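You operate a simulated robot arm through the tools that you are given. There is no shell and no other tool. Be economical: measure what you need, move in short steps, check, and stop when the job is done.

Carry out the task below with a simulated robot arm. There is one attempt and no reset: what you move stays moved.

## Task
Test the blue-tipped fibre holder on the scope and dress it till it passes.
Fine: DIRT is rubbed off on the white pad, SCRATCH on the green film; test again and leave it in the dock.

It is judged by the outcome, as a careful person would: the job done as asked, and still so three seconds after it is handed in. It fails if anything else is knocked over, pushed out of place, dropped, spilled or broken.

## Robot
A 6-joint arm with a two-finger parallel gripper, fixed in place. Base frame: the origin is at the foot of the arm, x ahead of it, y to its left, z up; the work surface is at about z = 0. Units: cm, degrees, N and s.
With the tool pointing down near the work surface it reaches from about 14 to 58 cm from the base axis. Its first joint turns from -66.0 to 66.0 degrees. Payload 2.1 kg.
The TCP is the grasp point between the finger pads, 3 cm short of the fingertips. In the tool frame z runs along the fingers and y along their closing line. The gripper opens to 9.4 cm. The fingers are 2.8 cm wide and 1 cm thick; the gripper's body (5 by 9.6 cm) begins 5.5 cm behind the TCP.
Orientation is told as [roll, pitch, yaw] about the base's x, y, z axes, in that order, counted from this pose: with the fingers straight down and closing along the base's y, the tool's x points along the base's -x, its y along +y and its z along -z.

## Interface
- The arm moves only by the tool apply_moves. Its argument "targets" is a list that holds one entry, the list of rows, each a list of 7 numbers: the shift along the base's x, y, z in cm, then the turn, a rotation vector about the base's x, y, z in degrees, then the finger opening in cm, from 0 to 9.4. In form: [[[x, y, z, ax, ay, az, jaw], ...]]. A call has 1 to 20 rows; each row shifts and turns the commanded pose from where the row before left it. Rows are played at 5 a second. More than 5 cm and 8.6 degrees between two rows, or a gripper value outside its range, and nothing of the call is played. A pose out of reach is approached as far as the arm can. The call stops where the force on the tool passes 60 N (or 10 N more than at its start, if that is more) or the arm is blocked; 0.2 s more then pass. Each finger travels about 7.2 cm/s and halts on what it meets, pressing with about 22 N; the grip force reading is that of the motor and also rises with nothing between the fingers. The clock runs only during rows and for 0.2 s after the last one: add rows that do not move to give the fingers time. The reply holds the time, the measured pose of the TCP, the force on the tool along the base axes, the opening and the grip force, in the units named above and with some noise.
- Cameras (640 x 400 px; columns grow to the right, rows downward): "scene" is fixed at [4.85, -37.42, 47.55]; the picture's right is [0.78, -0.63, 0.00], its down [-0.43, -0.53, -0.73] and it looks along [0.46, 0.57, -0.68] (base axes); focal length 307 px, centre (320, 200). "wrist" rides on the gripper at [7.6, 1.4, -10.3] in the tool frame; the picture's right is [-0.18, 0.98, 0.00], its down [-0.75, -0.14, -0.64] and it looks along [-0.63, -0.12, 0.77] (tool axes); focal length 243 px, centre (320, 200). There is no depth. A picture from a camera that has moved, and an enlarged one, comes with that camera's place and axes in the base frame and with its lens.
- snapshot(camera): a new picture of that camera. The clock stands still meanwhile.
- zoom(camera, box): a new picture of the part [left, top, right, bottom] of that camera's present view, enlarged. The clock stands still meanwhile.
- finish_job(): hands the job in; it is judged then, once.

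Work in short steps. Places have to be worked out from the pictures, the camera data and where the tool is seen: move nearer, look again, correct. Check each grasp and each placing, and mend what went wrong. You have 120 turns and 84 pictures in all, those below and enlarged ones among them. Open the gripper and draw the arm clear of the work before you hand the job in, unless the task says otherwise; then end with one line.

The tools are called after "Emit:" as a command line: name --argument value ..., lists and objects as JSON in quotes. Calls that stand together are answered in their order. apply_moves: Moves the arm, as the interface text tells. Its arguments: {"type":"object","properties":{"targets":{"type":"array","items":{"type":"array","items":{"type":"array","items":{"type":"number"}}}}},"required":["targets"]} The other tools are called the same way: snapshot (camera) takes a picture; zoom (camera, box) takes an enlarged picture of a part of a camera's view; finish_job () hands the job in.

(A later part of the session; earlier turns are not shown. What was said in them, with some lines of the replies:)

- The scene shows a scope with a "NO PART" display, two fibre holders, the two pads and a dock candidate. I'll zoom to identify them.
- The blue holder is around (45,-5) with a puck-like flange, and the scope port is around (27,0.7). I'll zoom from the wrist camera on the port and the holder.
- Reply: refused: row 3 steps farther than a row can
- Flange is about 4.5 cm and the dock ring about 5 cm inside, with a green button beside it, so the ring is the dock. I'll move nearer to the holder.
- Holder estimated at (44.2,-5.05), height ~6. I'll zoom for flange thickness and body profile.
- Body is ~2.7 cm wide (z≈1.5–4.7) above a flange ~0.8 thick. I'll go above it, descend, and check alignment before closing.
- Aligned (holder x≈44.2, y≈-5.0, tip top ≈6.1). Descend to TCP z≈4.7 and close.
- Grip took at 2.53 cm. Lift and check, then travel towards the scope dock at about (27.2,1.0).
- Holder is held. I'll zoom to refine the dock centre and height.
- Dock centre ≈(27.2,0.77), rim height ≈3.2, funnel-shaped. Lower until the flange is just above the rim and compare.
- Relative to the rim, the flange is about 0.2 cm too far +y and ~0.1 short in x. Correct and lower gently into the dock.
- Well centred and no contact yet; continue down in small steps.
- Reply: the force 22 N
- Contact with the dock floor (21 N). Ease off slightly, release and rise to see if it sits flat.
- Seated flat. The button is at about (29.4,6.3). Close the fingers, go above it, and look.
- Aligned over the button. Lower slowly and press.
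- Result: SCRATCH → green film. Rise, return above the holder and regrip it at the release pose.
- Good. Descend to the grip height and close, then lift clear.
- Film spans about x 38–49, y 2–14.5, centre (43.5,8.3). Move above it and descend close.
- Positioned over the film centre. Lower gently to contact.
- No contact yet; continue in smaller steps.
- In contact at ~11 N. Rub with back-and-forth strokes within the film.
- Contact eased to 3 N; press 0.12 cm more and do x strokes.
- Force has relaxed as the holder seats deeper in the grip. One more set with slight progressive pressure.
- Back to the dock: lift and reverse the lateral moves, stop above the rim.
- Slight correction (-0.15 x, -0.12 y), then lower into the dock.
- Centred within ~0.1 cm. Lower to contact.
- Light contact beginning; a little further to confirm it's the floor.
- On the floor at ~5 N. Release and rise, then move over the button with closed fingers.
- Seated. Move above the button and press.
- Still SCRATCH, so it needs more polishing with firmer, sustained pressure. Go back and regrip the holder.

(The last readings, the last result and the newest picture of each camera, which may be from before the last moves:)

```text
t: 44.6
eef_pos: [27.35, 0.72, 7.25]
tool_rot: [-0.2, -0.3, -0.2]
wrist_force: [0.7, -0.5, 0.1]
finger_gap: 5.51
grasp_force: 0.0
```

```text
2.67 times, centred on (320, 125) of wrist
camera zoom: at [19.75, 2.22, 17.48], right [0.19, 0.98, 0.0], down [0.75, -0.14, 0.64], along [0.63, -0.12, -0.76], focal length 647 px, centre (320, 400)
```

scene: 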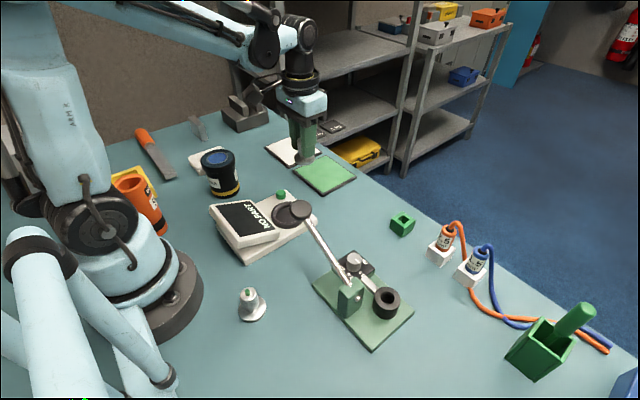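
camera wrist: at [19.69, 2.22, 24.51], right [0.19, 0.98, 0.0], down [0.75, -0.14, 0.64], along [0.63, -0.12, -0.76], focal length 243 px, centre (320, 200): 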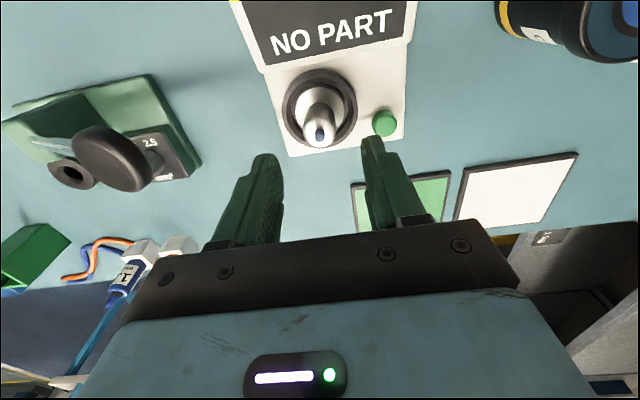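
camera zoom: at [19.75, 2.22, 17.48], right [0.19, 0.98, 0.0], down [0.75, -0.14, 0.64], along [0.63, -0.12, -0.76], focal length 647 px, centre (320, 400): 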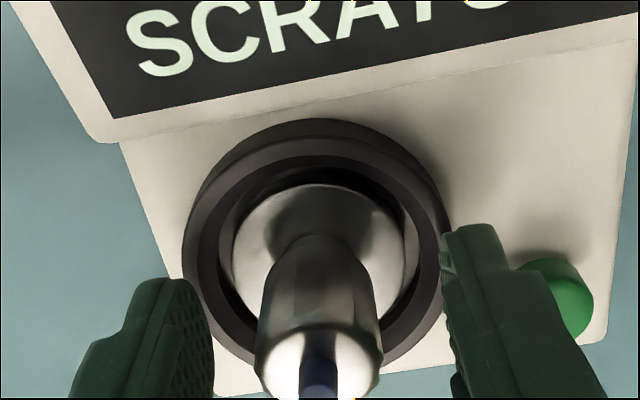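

Well aligned. Grip and return above the film.

Emit:
apply_moves --targets '[[[0, 0, -0.15, 0, 0, 0, 3.5], [0, 0, 0, 0, 0, 0, 2], [0, 0, 0, 0, 0, 0, 2], [0, 0, 0, 0, 0, 0, 2], [0, 0, 1, 0, 0, 0, 2], [0, 0, 3, 0, 0, 0, 2], [0, 0, 2, 0, 0, 0, 2], [3.4, 1.7, 0, 0, 0, 0, 2], [4, 2, 0, 0, 0, 0, 2], [4, 2, 0, 0, 0, 0, 2], [3, 1.5, 0, 0, 0, 0, 2], [2, 0.5, 0, 0, 0, 0, 2], [0, 0, -3, 0, 0, 0, 2], [0, 0, -3, 0, 0, 0, 2], [0, 0, 0, 0, 0, 0, 2]]]'

Emit:
zoom --camera "scene" --box '[260, 120, 380, 210]'

```text
t: 47.8
eef_pos: [43.9, 8.56, 7.18]
tool_rot: [-0.1, -0.2, -0.1]
wrist_force: [-0.3, -0.6, -0.5]
finger_gap: 2.53
grasp_force: 23.0
```

```text
4.44 times, centred on (320, 165) of scene
camera zoom: at [4.85, -37.42, 47.55], right [0.78, -0.63, 0.0], down [-0.43, -0.53, -0.73], along [0.46, 0.57, -0.68], focal length 1365 px, centre (320, 356)
```

zoom: 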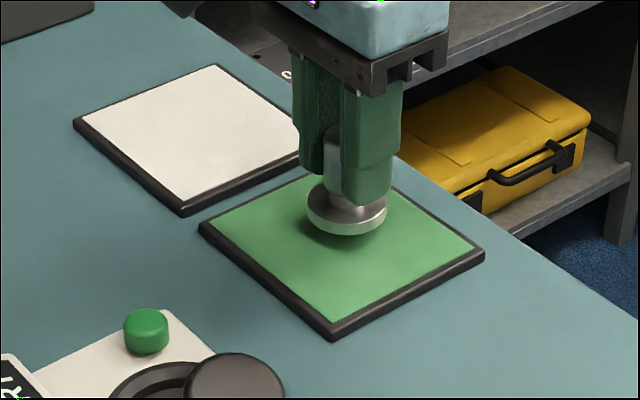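

Lower to contact.

Emit:
apply_moves --targets '[[[0, 0, -0.9, 0, 0, 0, 2], [0, 0, -0.4, 0, 0, 0, 2], [0, 0, -0.15, 0, 0, 0, 2], [0, 0, 0, 0, 0, 0, 2]]]'

```text
t: 48.8
eef_pos: [43.78, 8.48, 5.56]
tool_rot: [-0.1, -0.2, -0.1]
wrist_force: [1.6, -2.7, 14.8]
finger_gap: 2.5
grasp_force: 21.6
```

Contact at ~15 N. Stroke with progressive pressing, longer strokes.

Emit:
apply_moves --targets '[[[0, 1, -0.02, 0, 0, 0, 2], [0, 1, -0.02, 0, 0, 0, 2], [0, -1, -0.02, 0, 0, 0, 2], [0, -1, -0.02, 0, 0, 0, 2], [0, -1, -0.02, 0, 0, 0, 2], [0, -1, -0.02, 0, 0, 0, 2], [0, 1, -0.02, 0, 0, 0, 2], [0, 1, -0.02, 0, 0, 0, 2]]]'

Emit:
apply_moves --targets '[[[1, 0, -0.02, 0, 0, 0, 2], [0.8, 0, -0.02, 0, 0, 0, 2], [-1, 0, -0.02, 0, 0, 0, 2], [-0.8, 0, -0.02, 0, 0, 0, 2], [-1, 0, -0.02, 0, 0, 0, 2], [-0.8, 0, -0.02, 0, 0, 0, 2], [1, 0, -0.02, 0, 0, 0, 2], [0.8, 0, -0.02, 0, 0, 0, 2]]]'

```text
t: 50.6
eef_pos: [43.81, 8.39, 5.47]
tool_rot: [-0.1, -0.1, -0.2]
wrist_force: [1.0, -3.8, 10.9]
finger_gap: 2.51
grasp_force: 21.7
```

```text
t: 52.4
eef_pos: [43.68, 8.3, 5.14]
tool_rot: [-0.1, -0.2, -0.1]
wrist_force: [-0.5, -0.2, 0.4]
finger_gap: 2.49
grasp_force: 22.2
```

Force holds in y strokes (along closing direction) but not in x. Use y strokes only.

Emit:
apply_moves --targets '[[[0, 0, -0.08, 0, 0, 0, 2], [0, 1, -0.02, 0, 0, 0, 2], [0, 1, -0.01, 0, 0, 0, 2], [0, -1, -0.02, 0, 0, 0, 2], [0, -1, -0.01, 0, 0, 0, 2], [0, -1, -0.02, 0, 0, 0, 2], [0, -1, -0.01, 0, 0, 0, 2], [0, 1, -0.02, 0, 0, 0, 2], [0, 1, -0.01, 0, 0, 0, 2]]]'

```text
t: 54.4
eef_pos: [43.61, 8.32, 5.18]
tool_rot: [-0.1, -0.1, -0.2]
wrist_force: [0.4, 0.0, 0.7]
finger_gap: 2.44
grasp_force: 22.0
```

Force is low and gap changed slightly; check the grip visually.

Emit:
zoom --camera "scene" --box '[290, 130, 370, 190]'

Emit:
zoom --camera "wrist" --box '[220, 50, 420, 225]'

```text
6.67 times, centred on (330, 160) of scene
camera zoom: at [4.85, -37.42, 47.55], right [0.78, -0.63, 0.0], down [-0.43, -0.53, -0.73], along [0.46, 0.57, -0.68], focal length 2047 px, centre (253, 467)
```

zoom: 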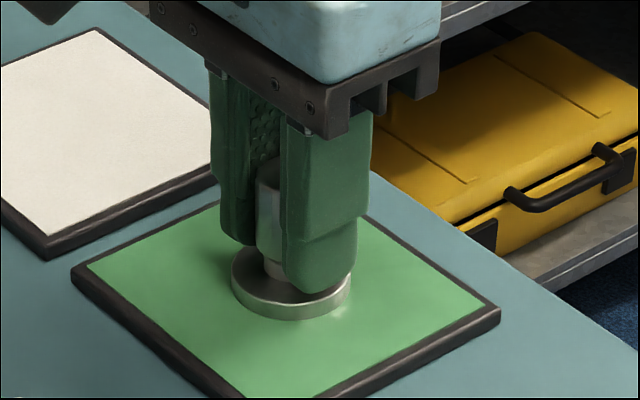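

```text
2.29 times, centred on (320, 138) of wrist
camera zoom: at [36.08, 9.85, 15.28], right [0.19, 0.98, 0.0], down [0.75, -0.14, 0.64], along [0.63, -0.12, -0.76], focal length 555 px, centre (320, 343)
```

zoom: 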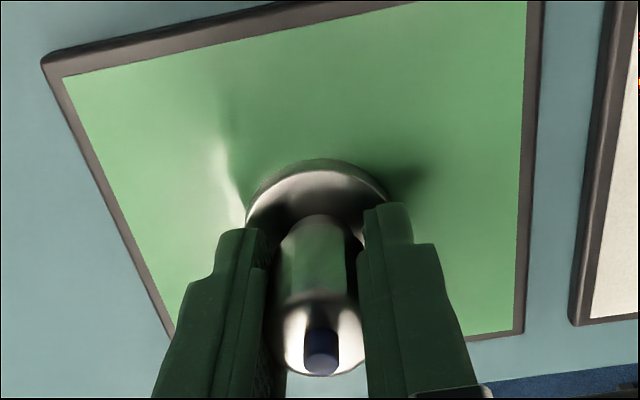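

Upright and flat. For firm pressure I'll release here on the film, lower until fingertips nearly touch the flange, and regrip, so the fingertips push the flange directly.

Emit:
apply_moves --targets '[[[0, 0, 0.05, 0, 0, 0, 3.5], [0, 0, 0, 0, 0, 0, 3.5], [0, 0, -0.3, 0, 0, 0, 3.5], [0, 0, -0.2, 0, 0, 0, 3.5], [0, 0, -0.1, 0, 0, 0, 3.5], [0, 0, 0, 0, 0, 0, 3.5]]]'

```text
t: 55.8
eef_pos: [43.44, 8.49, 4.64]
tool_rot: [-0.1, -0.2, 0.0]
wrist_force: [-0.1, -2.9, 9.9]
finger_gap: 3.47
grasp_force: 0.1
```

Fingertips are on the flange (10 N). Close and stroke in y, then x.

Emit:
apply_moves --targets '[[[0, 0, 0.02, 0, 0, 0, 2], [0, 0, 0, 0, 0, 0, 2], [0, 0, 0, 0, 0, 0, 2], [0, 1, 0, 0, 0, 0, 2], [0, 1, 0, 0, 0, 0, 2], [0, -1, 0, 0, 0, 0, 2], [0, -1, 0, 0, 0, 0, 2], [0, -1, 0, 0, 0, 0, 2], [0, -1, 0, 0, 0, 0, 2], [0, 1, 0, 0, 0, 0, 2], [0, 1, 0, 0, 0, 0, 2]]]'

```text
t: 58.2
eef_pos: [43.7, 8.44, 4.54]
tool_rot: [-0.2, -0.2, -0.1]
wrist_force: [-0.3, -4.2, 10.5]
finger_gap: 2.46
grasp_force: 22.1
```

Force now holds at ~10 N. Do several more strokes, both directions.

Emit:
apply_moves --targets '[[[0, 1, 0, 0, 0, 0, 2], [0, 1, 0, 0, 0, 0, 2], [0, -1, 0, 0, 0, 0, 2], [0, -1, 0, 0, 0, 0, 2], [0, -1, 0, 0, 0, 0, 2], [0, -1, 0, 0, 0, 0, 2], [0, 1, 0, 0, 0, 0, 2], [0, 1, 0, 0, 0, 0, 2], [0, 1, 0, 0, 0, 0, 2], [0, 1, 0, 0, 0, 0, 2], [0, -1, 0, 0, 0, 0, 2], [0, -1, 0, 0, 0, 0, 2], [0, -1, 0, 0, 0, 0, 2], [0, -1, 0, 0, 0, 0, 2], [0, 1, 0, 0, 0, 0, 2], [0, 1, 0, 0, 0, 0, 2]]]'

Emit:
apply_moves --targets '[[[0.9, 0, 0, 0, 0, 0, 2], [0.9, 0, 0, 0, 0, 0, 2], [-0.9, 0, 0, 0, 0, 0, 2], [-0.9, 0, 0, 0, 0, 0, 2], [-0.9, 0, 0, 0, 0, 0, 2], [-0.9, 0, 0, 0, 0, 0, 2], [0.9, 0, 0, 0, 0, 0, 2], [0.9, 0, 0, 0, 0, 0, 2], [0.9, 0, 0, 0, 0, 0, 2], [0.9, 0, 0, 0, 0, 0, 2], [-0.9, 0, 0, 0, 0, 0, 2], [-0.9, 0, 0, 0, 0, 0, 2], [-0.9, 0, 0, 0, 0, 0, 2], [-0.9, 0, 0, 0, 0, 0, 2], [0.9, 0, 0, 0, 0, 0, 2], [0.9, 0, 0, 0, 0, 0, 2]]]'

Emit:
zoom --camera "scene" --box '[260, 120, 380, 210]'

```text
t: 60.4
eef_pos: [43.74, 10.13, 4.67]
tool_rot: [-0.3, -0.1, -0.2]
wrist_force: [-0.7, -0.6, 19.3]
finger_gap: 2.45
grasp_force: 21.9
stopped in row 10: the force on the tool passed its limit (the readings are from after the stop); the commanded pose is now the measured one
```

```text
t: 62.0
eef_pos: [42.3, 9.99, 4.63]
tool_rot: [-0.5, 0.7, -0.1]
wrist_force: [-1.0, -0.5, 19.4]
finger_gap: 2.49
grasp_force: 21.8
stopped in row 7: the force on the tool passed its limit (the readings are from after the stop); the commanded pose is now the measured one
```

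```text
4.44 times, centred on (320, 165) of scene
camera zoom: at [4.84, -37.43, 47.55], right [0.78, -0.63, 0.0], down [-0.42, -0.53, -0.73], along [0.46, 0.57, -0.68], focal length 1365 px, centre (320, 356)
```

zoom: 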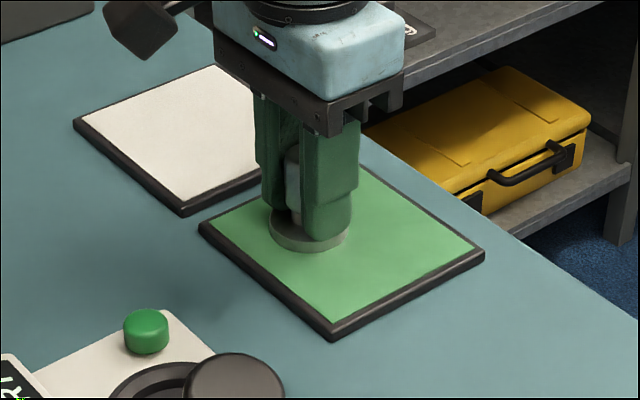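

Force spiked past the limit (stiff contact). Ease up 0.08 cm and continue smaller strokes back towards centre.

Emit:
apply_moves --targets '[[[0, 0, 0.08, 0, 0, 0, 2], [0.4, -0.5, 0, 0, 0, 0, 2], [0.5, -0.5, 0, 0, 0, 0, 2], [0.5, -0.5, 0, 0, 0, 0, 2], [0, 0, 0, 0, 0, 0, 2]]]'

```text
t: 63.2
eef_pos: [43.78, 8.66, 4.66]
tool_rot: [-0.4, 0.8, -0.1]
wrist_force: [-8.8, 10.0, 40.1]
finger_gap: 2.48
grasp_force: 22.0
```

40 N is high; raise 0.12 cm and restore the small tilt.

Emit:
apply_moves --targets '[[[0, 0, 0.12, 0.3, -0.9, 0, 2], [0, 0, 0, 0, 0, 0, 2]]]'

```text
t: 63.8
eef_pos: [43.72, 8.55, 4.56]
tool_rot: [-0.3, -0.3, -0.2]
wrist_force: [-0.7, 0.0, 0.1]
finger_gap: 2.49
grasp_force: 22.1
```

Now press -0.1 and do gentle y strokes.

Emit:
apply_moves --targets '[[[0, 0, -0.1, 0, 0, 0, 2], [0, 0.8, 0, 0, 0, 0, 2], [0, 0.8, 0, 0, 0, 0, 2], [0, -0.8, 0, 0, 0, 0, 2], [0, -0.8, 0, 0, 0, 0, 2], [0, -0.8, 0, 0, 0, 0, 2], [0, -0.8, 0, 0, 0, 0, 2], [0, 0.8, 0, 0, 0, 0, 2], [0, 0.8, 0, 0, 0, 0, 2]]]'

```text
t: 65.8
eef_pos: [43.78, 8.41, 4.42]
tool_rot: [-0.2, -0.2, -0.2]
wrist_force: [-0.4, -2.5, 8.3]
finger_gap: 2.48
grasp_force: 21.8
```

Good, ~8 N. Repeat with more y strokes.

Emit:
apply_moves --targets '[[[0, 0.8, 0, 0, 0, 0, 2], [0, 0.8, 0, 0, 0, 0, 2], [0, -0.8, 0, 0, 0, 0, 2], [0, -0.8, 0, 0, 0, 0, 2], [0, -0.8, 0, 0, 0, 0, 2], [0, -0.8, 0, 0, 0, 0, 2], [0, 0.8, 0, 0, 0, 0, 2], [0, 0.8, 0, 0, 0, 0, 2], [0, 0.8, 0, 0, 0, 0, 2], [0, 0.8, 0, 0, 0, 0, 2], [0, -0.8, 0, 0, 0, 0, 2], [0, -0.8, 0, 0, 0, 0, 2], [0, -0.8, 0, 0, 0, 0, 2], [0, -0.8, 0, 0, 0, 0, 2], [0, 0.8, 0, 0, 0, 0, 2], [0, 0.8, 0, 0, 0, 0, 2], [0, 0, 0, 0, 0, 0, 2]]]'

Emit:
apply_moves --targets '[[[0.7, 0, 0, 0, 0, 0, 2], [0.7, 0, 0, 0, 0, 0, 2], [-0.7, 0, 0, 0, 0, 0, 2], [-0.7, 0, 0, 0, 0, 0, 2], [-0.7, 0, 0, 0, 0, 0, 2], [-0.7, 0, 0, 0, 0, 0, 2], [0.7, 0, 0, 0, 0, 0, 2], [0.7, 0, 0, 0, 0, 0, 2], [0, 0, 0, 0, 0, 0, 2]]]'

```text
t: 69.4
eef_pos: [43.78, 8.57, 4.7]
tool_rot: [-0.2, -0.1, -0.1]
wrist_force: [0.0, 1.3, 0.3]
finger_gap: 2.47
grasp_force: 21.9
```

```text
t: 71.4
eef_pos: [43.84, 8.37, 4.63]
tool_rot: [-0.2, -0.3, -0.1]
wrist_force: [-0.8, -0.1, 3.2]
finger_gap: 2.45
grasp_force: 22.1
```

Enough rubbing for a test. Release, regrip 0.9 cm higher, lift and check.

Emit:
apply_moves --targets '[[[0, 0, 0, 0, 0, 0, 3.5], [0, 0, 0, 0, 0, 0, 3.5], [0, 0, 0.5, 0, 0, 0, 3.5], [0, 0, 0.4, 0, 0, 0, 3.5], [0, 0, 0, 0, 0, 0, 2], [0, 0, 0, 0, 0, 0, 2], [0, 0, 0, 0, 0, 0, 2], [0, 0, 0, 0, 0, 0, 2]]]'

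Emit:
apply_moves --targets '[[[0, 0, 2, 0, 0, 0, 2], [0, 0, 3, 0, 0, 0, 2], [0, 0, 3, 0, 0, 0, 2], [-3.4, -1.7, 0, 0, 0, 0, 2], [-4, -2, 0, 0, 0, 0, 2], [-4, -2, 0, 0, 0, 0, 2], [-3, -1.5, 0, 0, 0, 0, 2], [-2, -0.5, 0, 0, 0, 0, 2], [0, 0, -2.5, 0, 0, 0, 2], [0, 0, -2, 0, 0, 0, 2], [0, 0, 0, 0, 0, 0, 2]]]'

Emit:
zoom --camera "wrist" --box '[220, 50, 420, 175]'

```text
t: 73.2
eef_pos: [43.68, 8.44, 5.62]
tool_rot: [-0.2, -0.2, -0.1]
wrist_force: [0.4, -1.0, -0.7]
finger_gap: 2.44
grasp_force: 21.9
```

```text
t: 75.6
eef_pos: [27.38, 0.78, 9.1]
tool_rot: [-0.2, -0.2, -0.2]
wrist_force: [0.5, 0.2, -0.2]
finger_gap: 2.45
grasp_force: 22.3
```

```text
3.20 times, centred on (320, 112) of wrist
camera zoom: at [19.85, 2.26, 19.29], right [0.19, 0.98, 0.0], down [0.75, -0.14, 0.64], along [0.63, -0.12, -0.76], focal length 776 px, centre (320, 480)
```

zoom: 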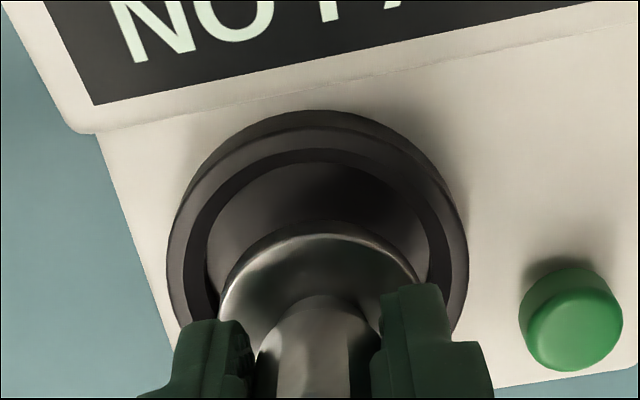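

Nearly centred. Small trim and lower.

Emit:
apply_moves --targets '[[[-0.08, -0.06, -0.6, 0, 0, 0, 2], [0, 0, -0.6, 0, 0, 0, 2], [0, 0, -0.4, 0, 0, 0, 2], [0, 0, -0.2, 0, 0, 0, 2], [0, 0, -0.1, 0, 0, 0, 2], [0, 0, 0, 0, 0, 0, 2]]]'

Emit:
zoom --camera "wrist" --box '[220, 50, 420, 175]'

```text
t: 77.0
eef_pos: [27.34, 0.74, 7.04]
tool_rot: [-0.2, -0.2, -0.1]
wrist_force: [-0.2, -1.0, -1.1]
finger_gap: 2.46
grasp_force: 21.9
```

```text
3.20 times, centred on (320, 112) of wrist
camera zoom: at [19.8, 2.25, 17.36], right [0.19, 0.98, 0.0], down [0.75, -0.14, 0.64], along [0.63, -0.12, -0.76], focal length 776 px, centre (320, 480)
```

zoom: 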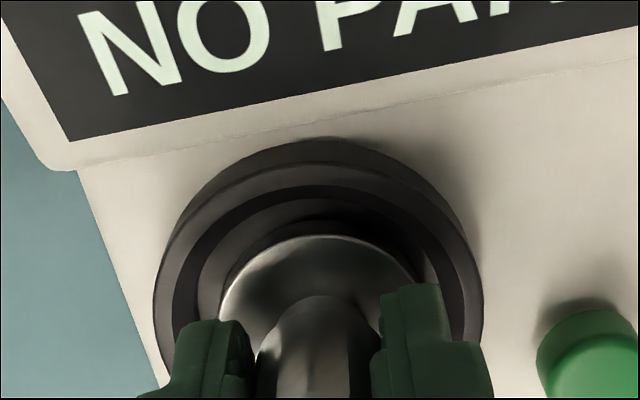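

Good. Lower to the floor.

Emit:
apply_moves --targets '[[[0, 0, -0.12, 0, 0, 0, 2], [0, 0, 0, 0, 0, 0, 2]]]'

Emit:
apply_moves --targets '[[[0, 0, -0.12, 0, 0, 0, 2], [0, 0, 0, 0, 0, 0, 2]]]'

```text
t: 77.6
eef_pos: [27.21, 0.72, 7.02]
tool_rot: [-0.2, -0.2, -0.1]
wrist_force: [0.0, -0.3, -1.5]
finger_gap: 2.45
grasp_force: 22.3
```

```text
t: 78.2
eef_pos: [27.24, 0.71, 6.97]
tool_rot: [-0.2, -0.1, -0.1]
wrist_force: [-1.7, 0.6, 19.7]
finger_gap: 2.47
grasp_force: 22.3
```

Seated at ~20 N. Ease off, release, rise, and press the button.

Emit:
apply_moves --targets '[[[0, 0, 0.12, 0, 0, 0, 2], [0, 0, 0, 0, 0, 0, 3.5], [0, 0, 0, 0, 0, 0, 4], [0, 0, 0.5, 0, 0, 0, 4.5], [0, 0, 2, 0, 0, 0, 5], [0, 0, 2.5, 0, 0, 0, 5], [0, 0, 2.5, 0, 0, 0, 5], [1.1, 2.7, 0, 0, 0, 0, 3], [1.1, 2.7, 0, 0, 0, 0, 0.5], [0, 0, -2.5, 0, 0, 0, 0], [0, 0, -2.5, 0, 0, 0, 0], [0, 0, 0, 0, 0, 0, 0]]]'

Emit:
zoom --camera "scene" --box '[200, 130, 360, 230]'

```text
t: 80.8
eef_pos: [29.43, 6.05, 9.4]
tool_rot: [-0.3, -0.3, -0.1]
wrist_force: [-0.3, -0.5, -0.3]
finger_gap: 0.02
grasp_force: 21.5
```

```text
4.00 times, centred on (280, 180) of scene
camera zoom: at [4.85, -37.42, 47.55], right [0.78, -0.63, 0.0], down [-0.43, -0.53, -0.73], along [0.46, 0.57, -0.68], focal length 1228 px, centre (480, 280)
```

zoom: 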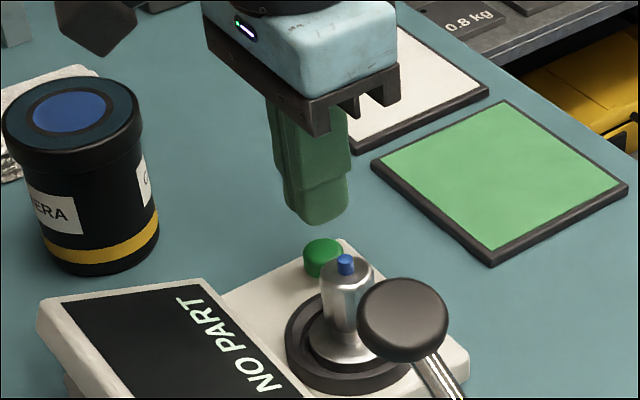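

Seated. Press (to TCP ≈6.4).

Emit:
apply_moves --targets '[[[0, 0.1, -2, 0, 0, 0, 0], [0, 0, -0.6, 0, 0, 0, 0], [0, 0, -0.3, 0, 0, 0, 0], [0, 0, -0.2, 0, 0, 0, 0], [0, 0, 0, 0, 0, 0, 0]]]'

Emit:
zoom --camera "scene" --box '[200, 130, 360, 230]'

```text
t: 82.0
eef_pos: [29.45, 6.2, 6.28]
tool_rot: [-0.2, -0.1, -0.1]
wrist_force: [-0.7, -1.8, 2.5]
finger_gap: 0.0
grasp_force: 22.7
```

```text
4.00 times, centred on (280, 180) of scene
camera zoom: at [4.85, -37.42, 47.55], right [0.78, -0.63, 0.0], down [-0.43, -0.53, -0.73], along [0.46, 0.57, -0.68], focal length 1228 px, centre (480, 280)
```

zoom: 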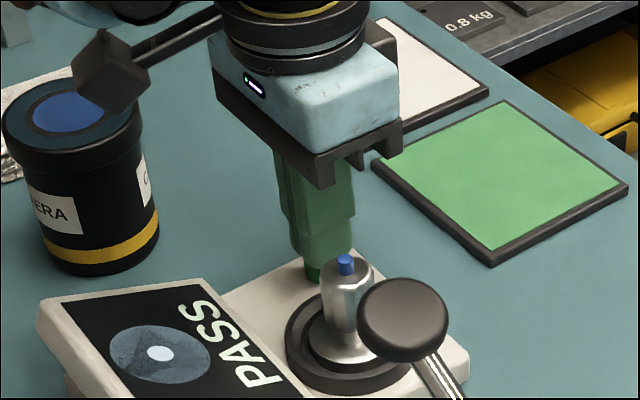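

PASS, with the holder in the dock. Raise the arm clear and open the gripper, then verify.

Emit:
apply_moves --targets '[[[0, 0, 3, 0, 0, 0, 0], [0, 0, 4, 0, 0, 0, 0], [0, 0, 4, 0, 0, 0, 3], [0, 0, 4, 0, 0, 0, 6], [2, 0, 2, 0, 0, 0, 9], [0, 0, 0, 0, 0, 0, 9], [0, 0, 0, 0, 0, 0, 9]]]'

Emit:
snapshot --camera "scene"

Emit:
zoom --camera "scene" --box '[200, 130, 360, 230]'

```text
t: 83.6
eef_pos: [31.58, 6.36, 23.49]
tool_rot: [-0.2, -0.2, -0.1]
wrist_force: [-0.1, 0.9, 0.2]
finger_gap: 8.99
grasp_force: 0.1
```

```text
34 pictures are left
```

scene: 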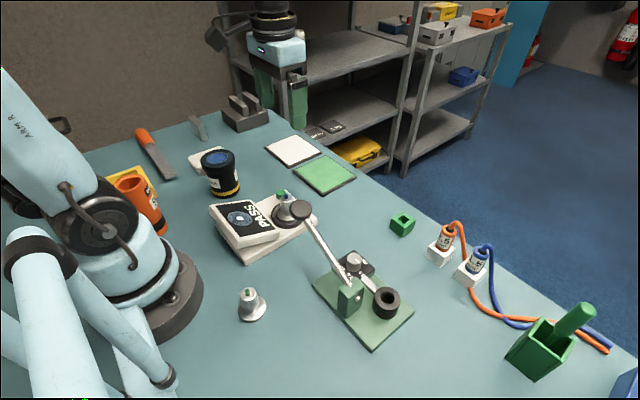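

```text
4.00 times, centred on (280, 180) of scene
camera zoom: at [4.85, -37.42, 47.55], right [0.78, -0.63, 0.0], down [-0.43, -0.53, -0.73], along [0.46, 0.57, -0.68], focal length 1228 px, centre (480, 280)
```

zoom: 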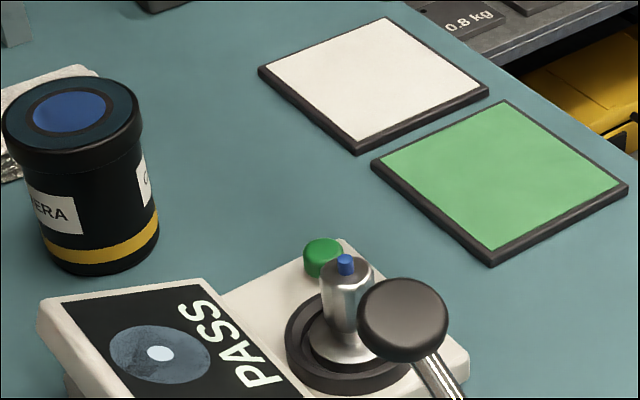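

The display shows PASS, the holder sits in the dock, nothing else has moved, and the arm is clear. Handing in.

Emit:
finish_job

```text
The job is handed in.
```

The blue-tipped holder first tested SCRATCH; after two polishing rounds on the green film it tested PASS, and I left it in the scope's dock with the arm clear.
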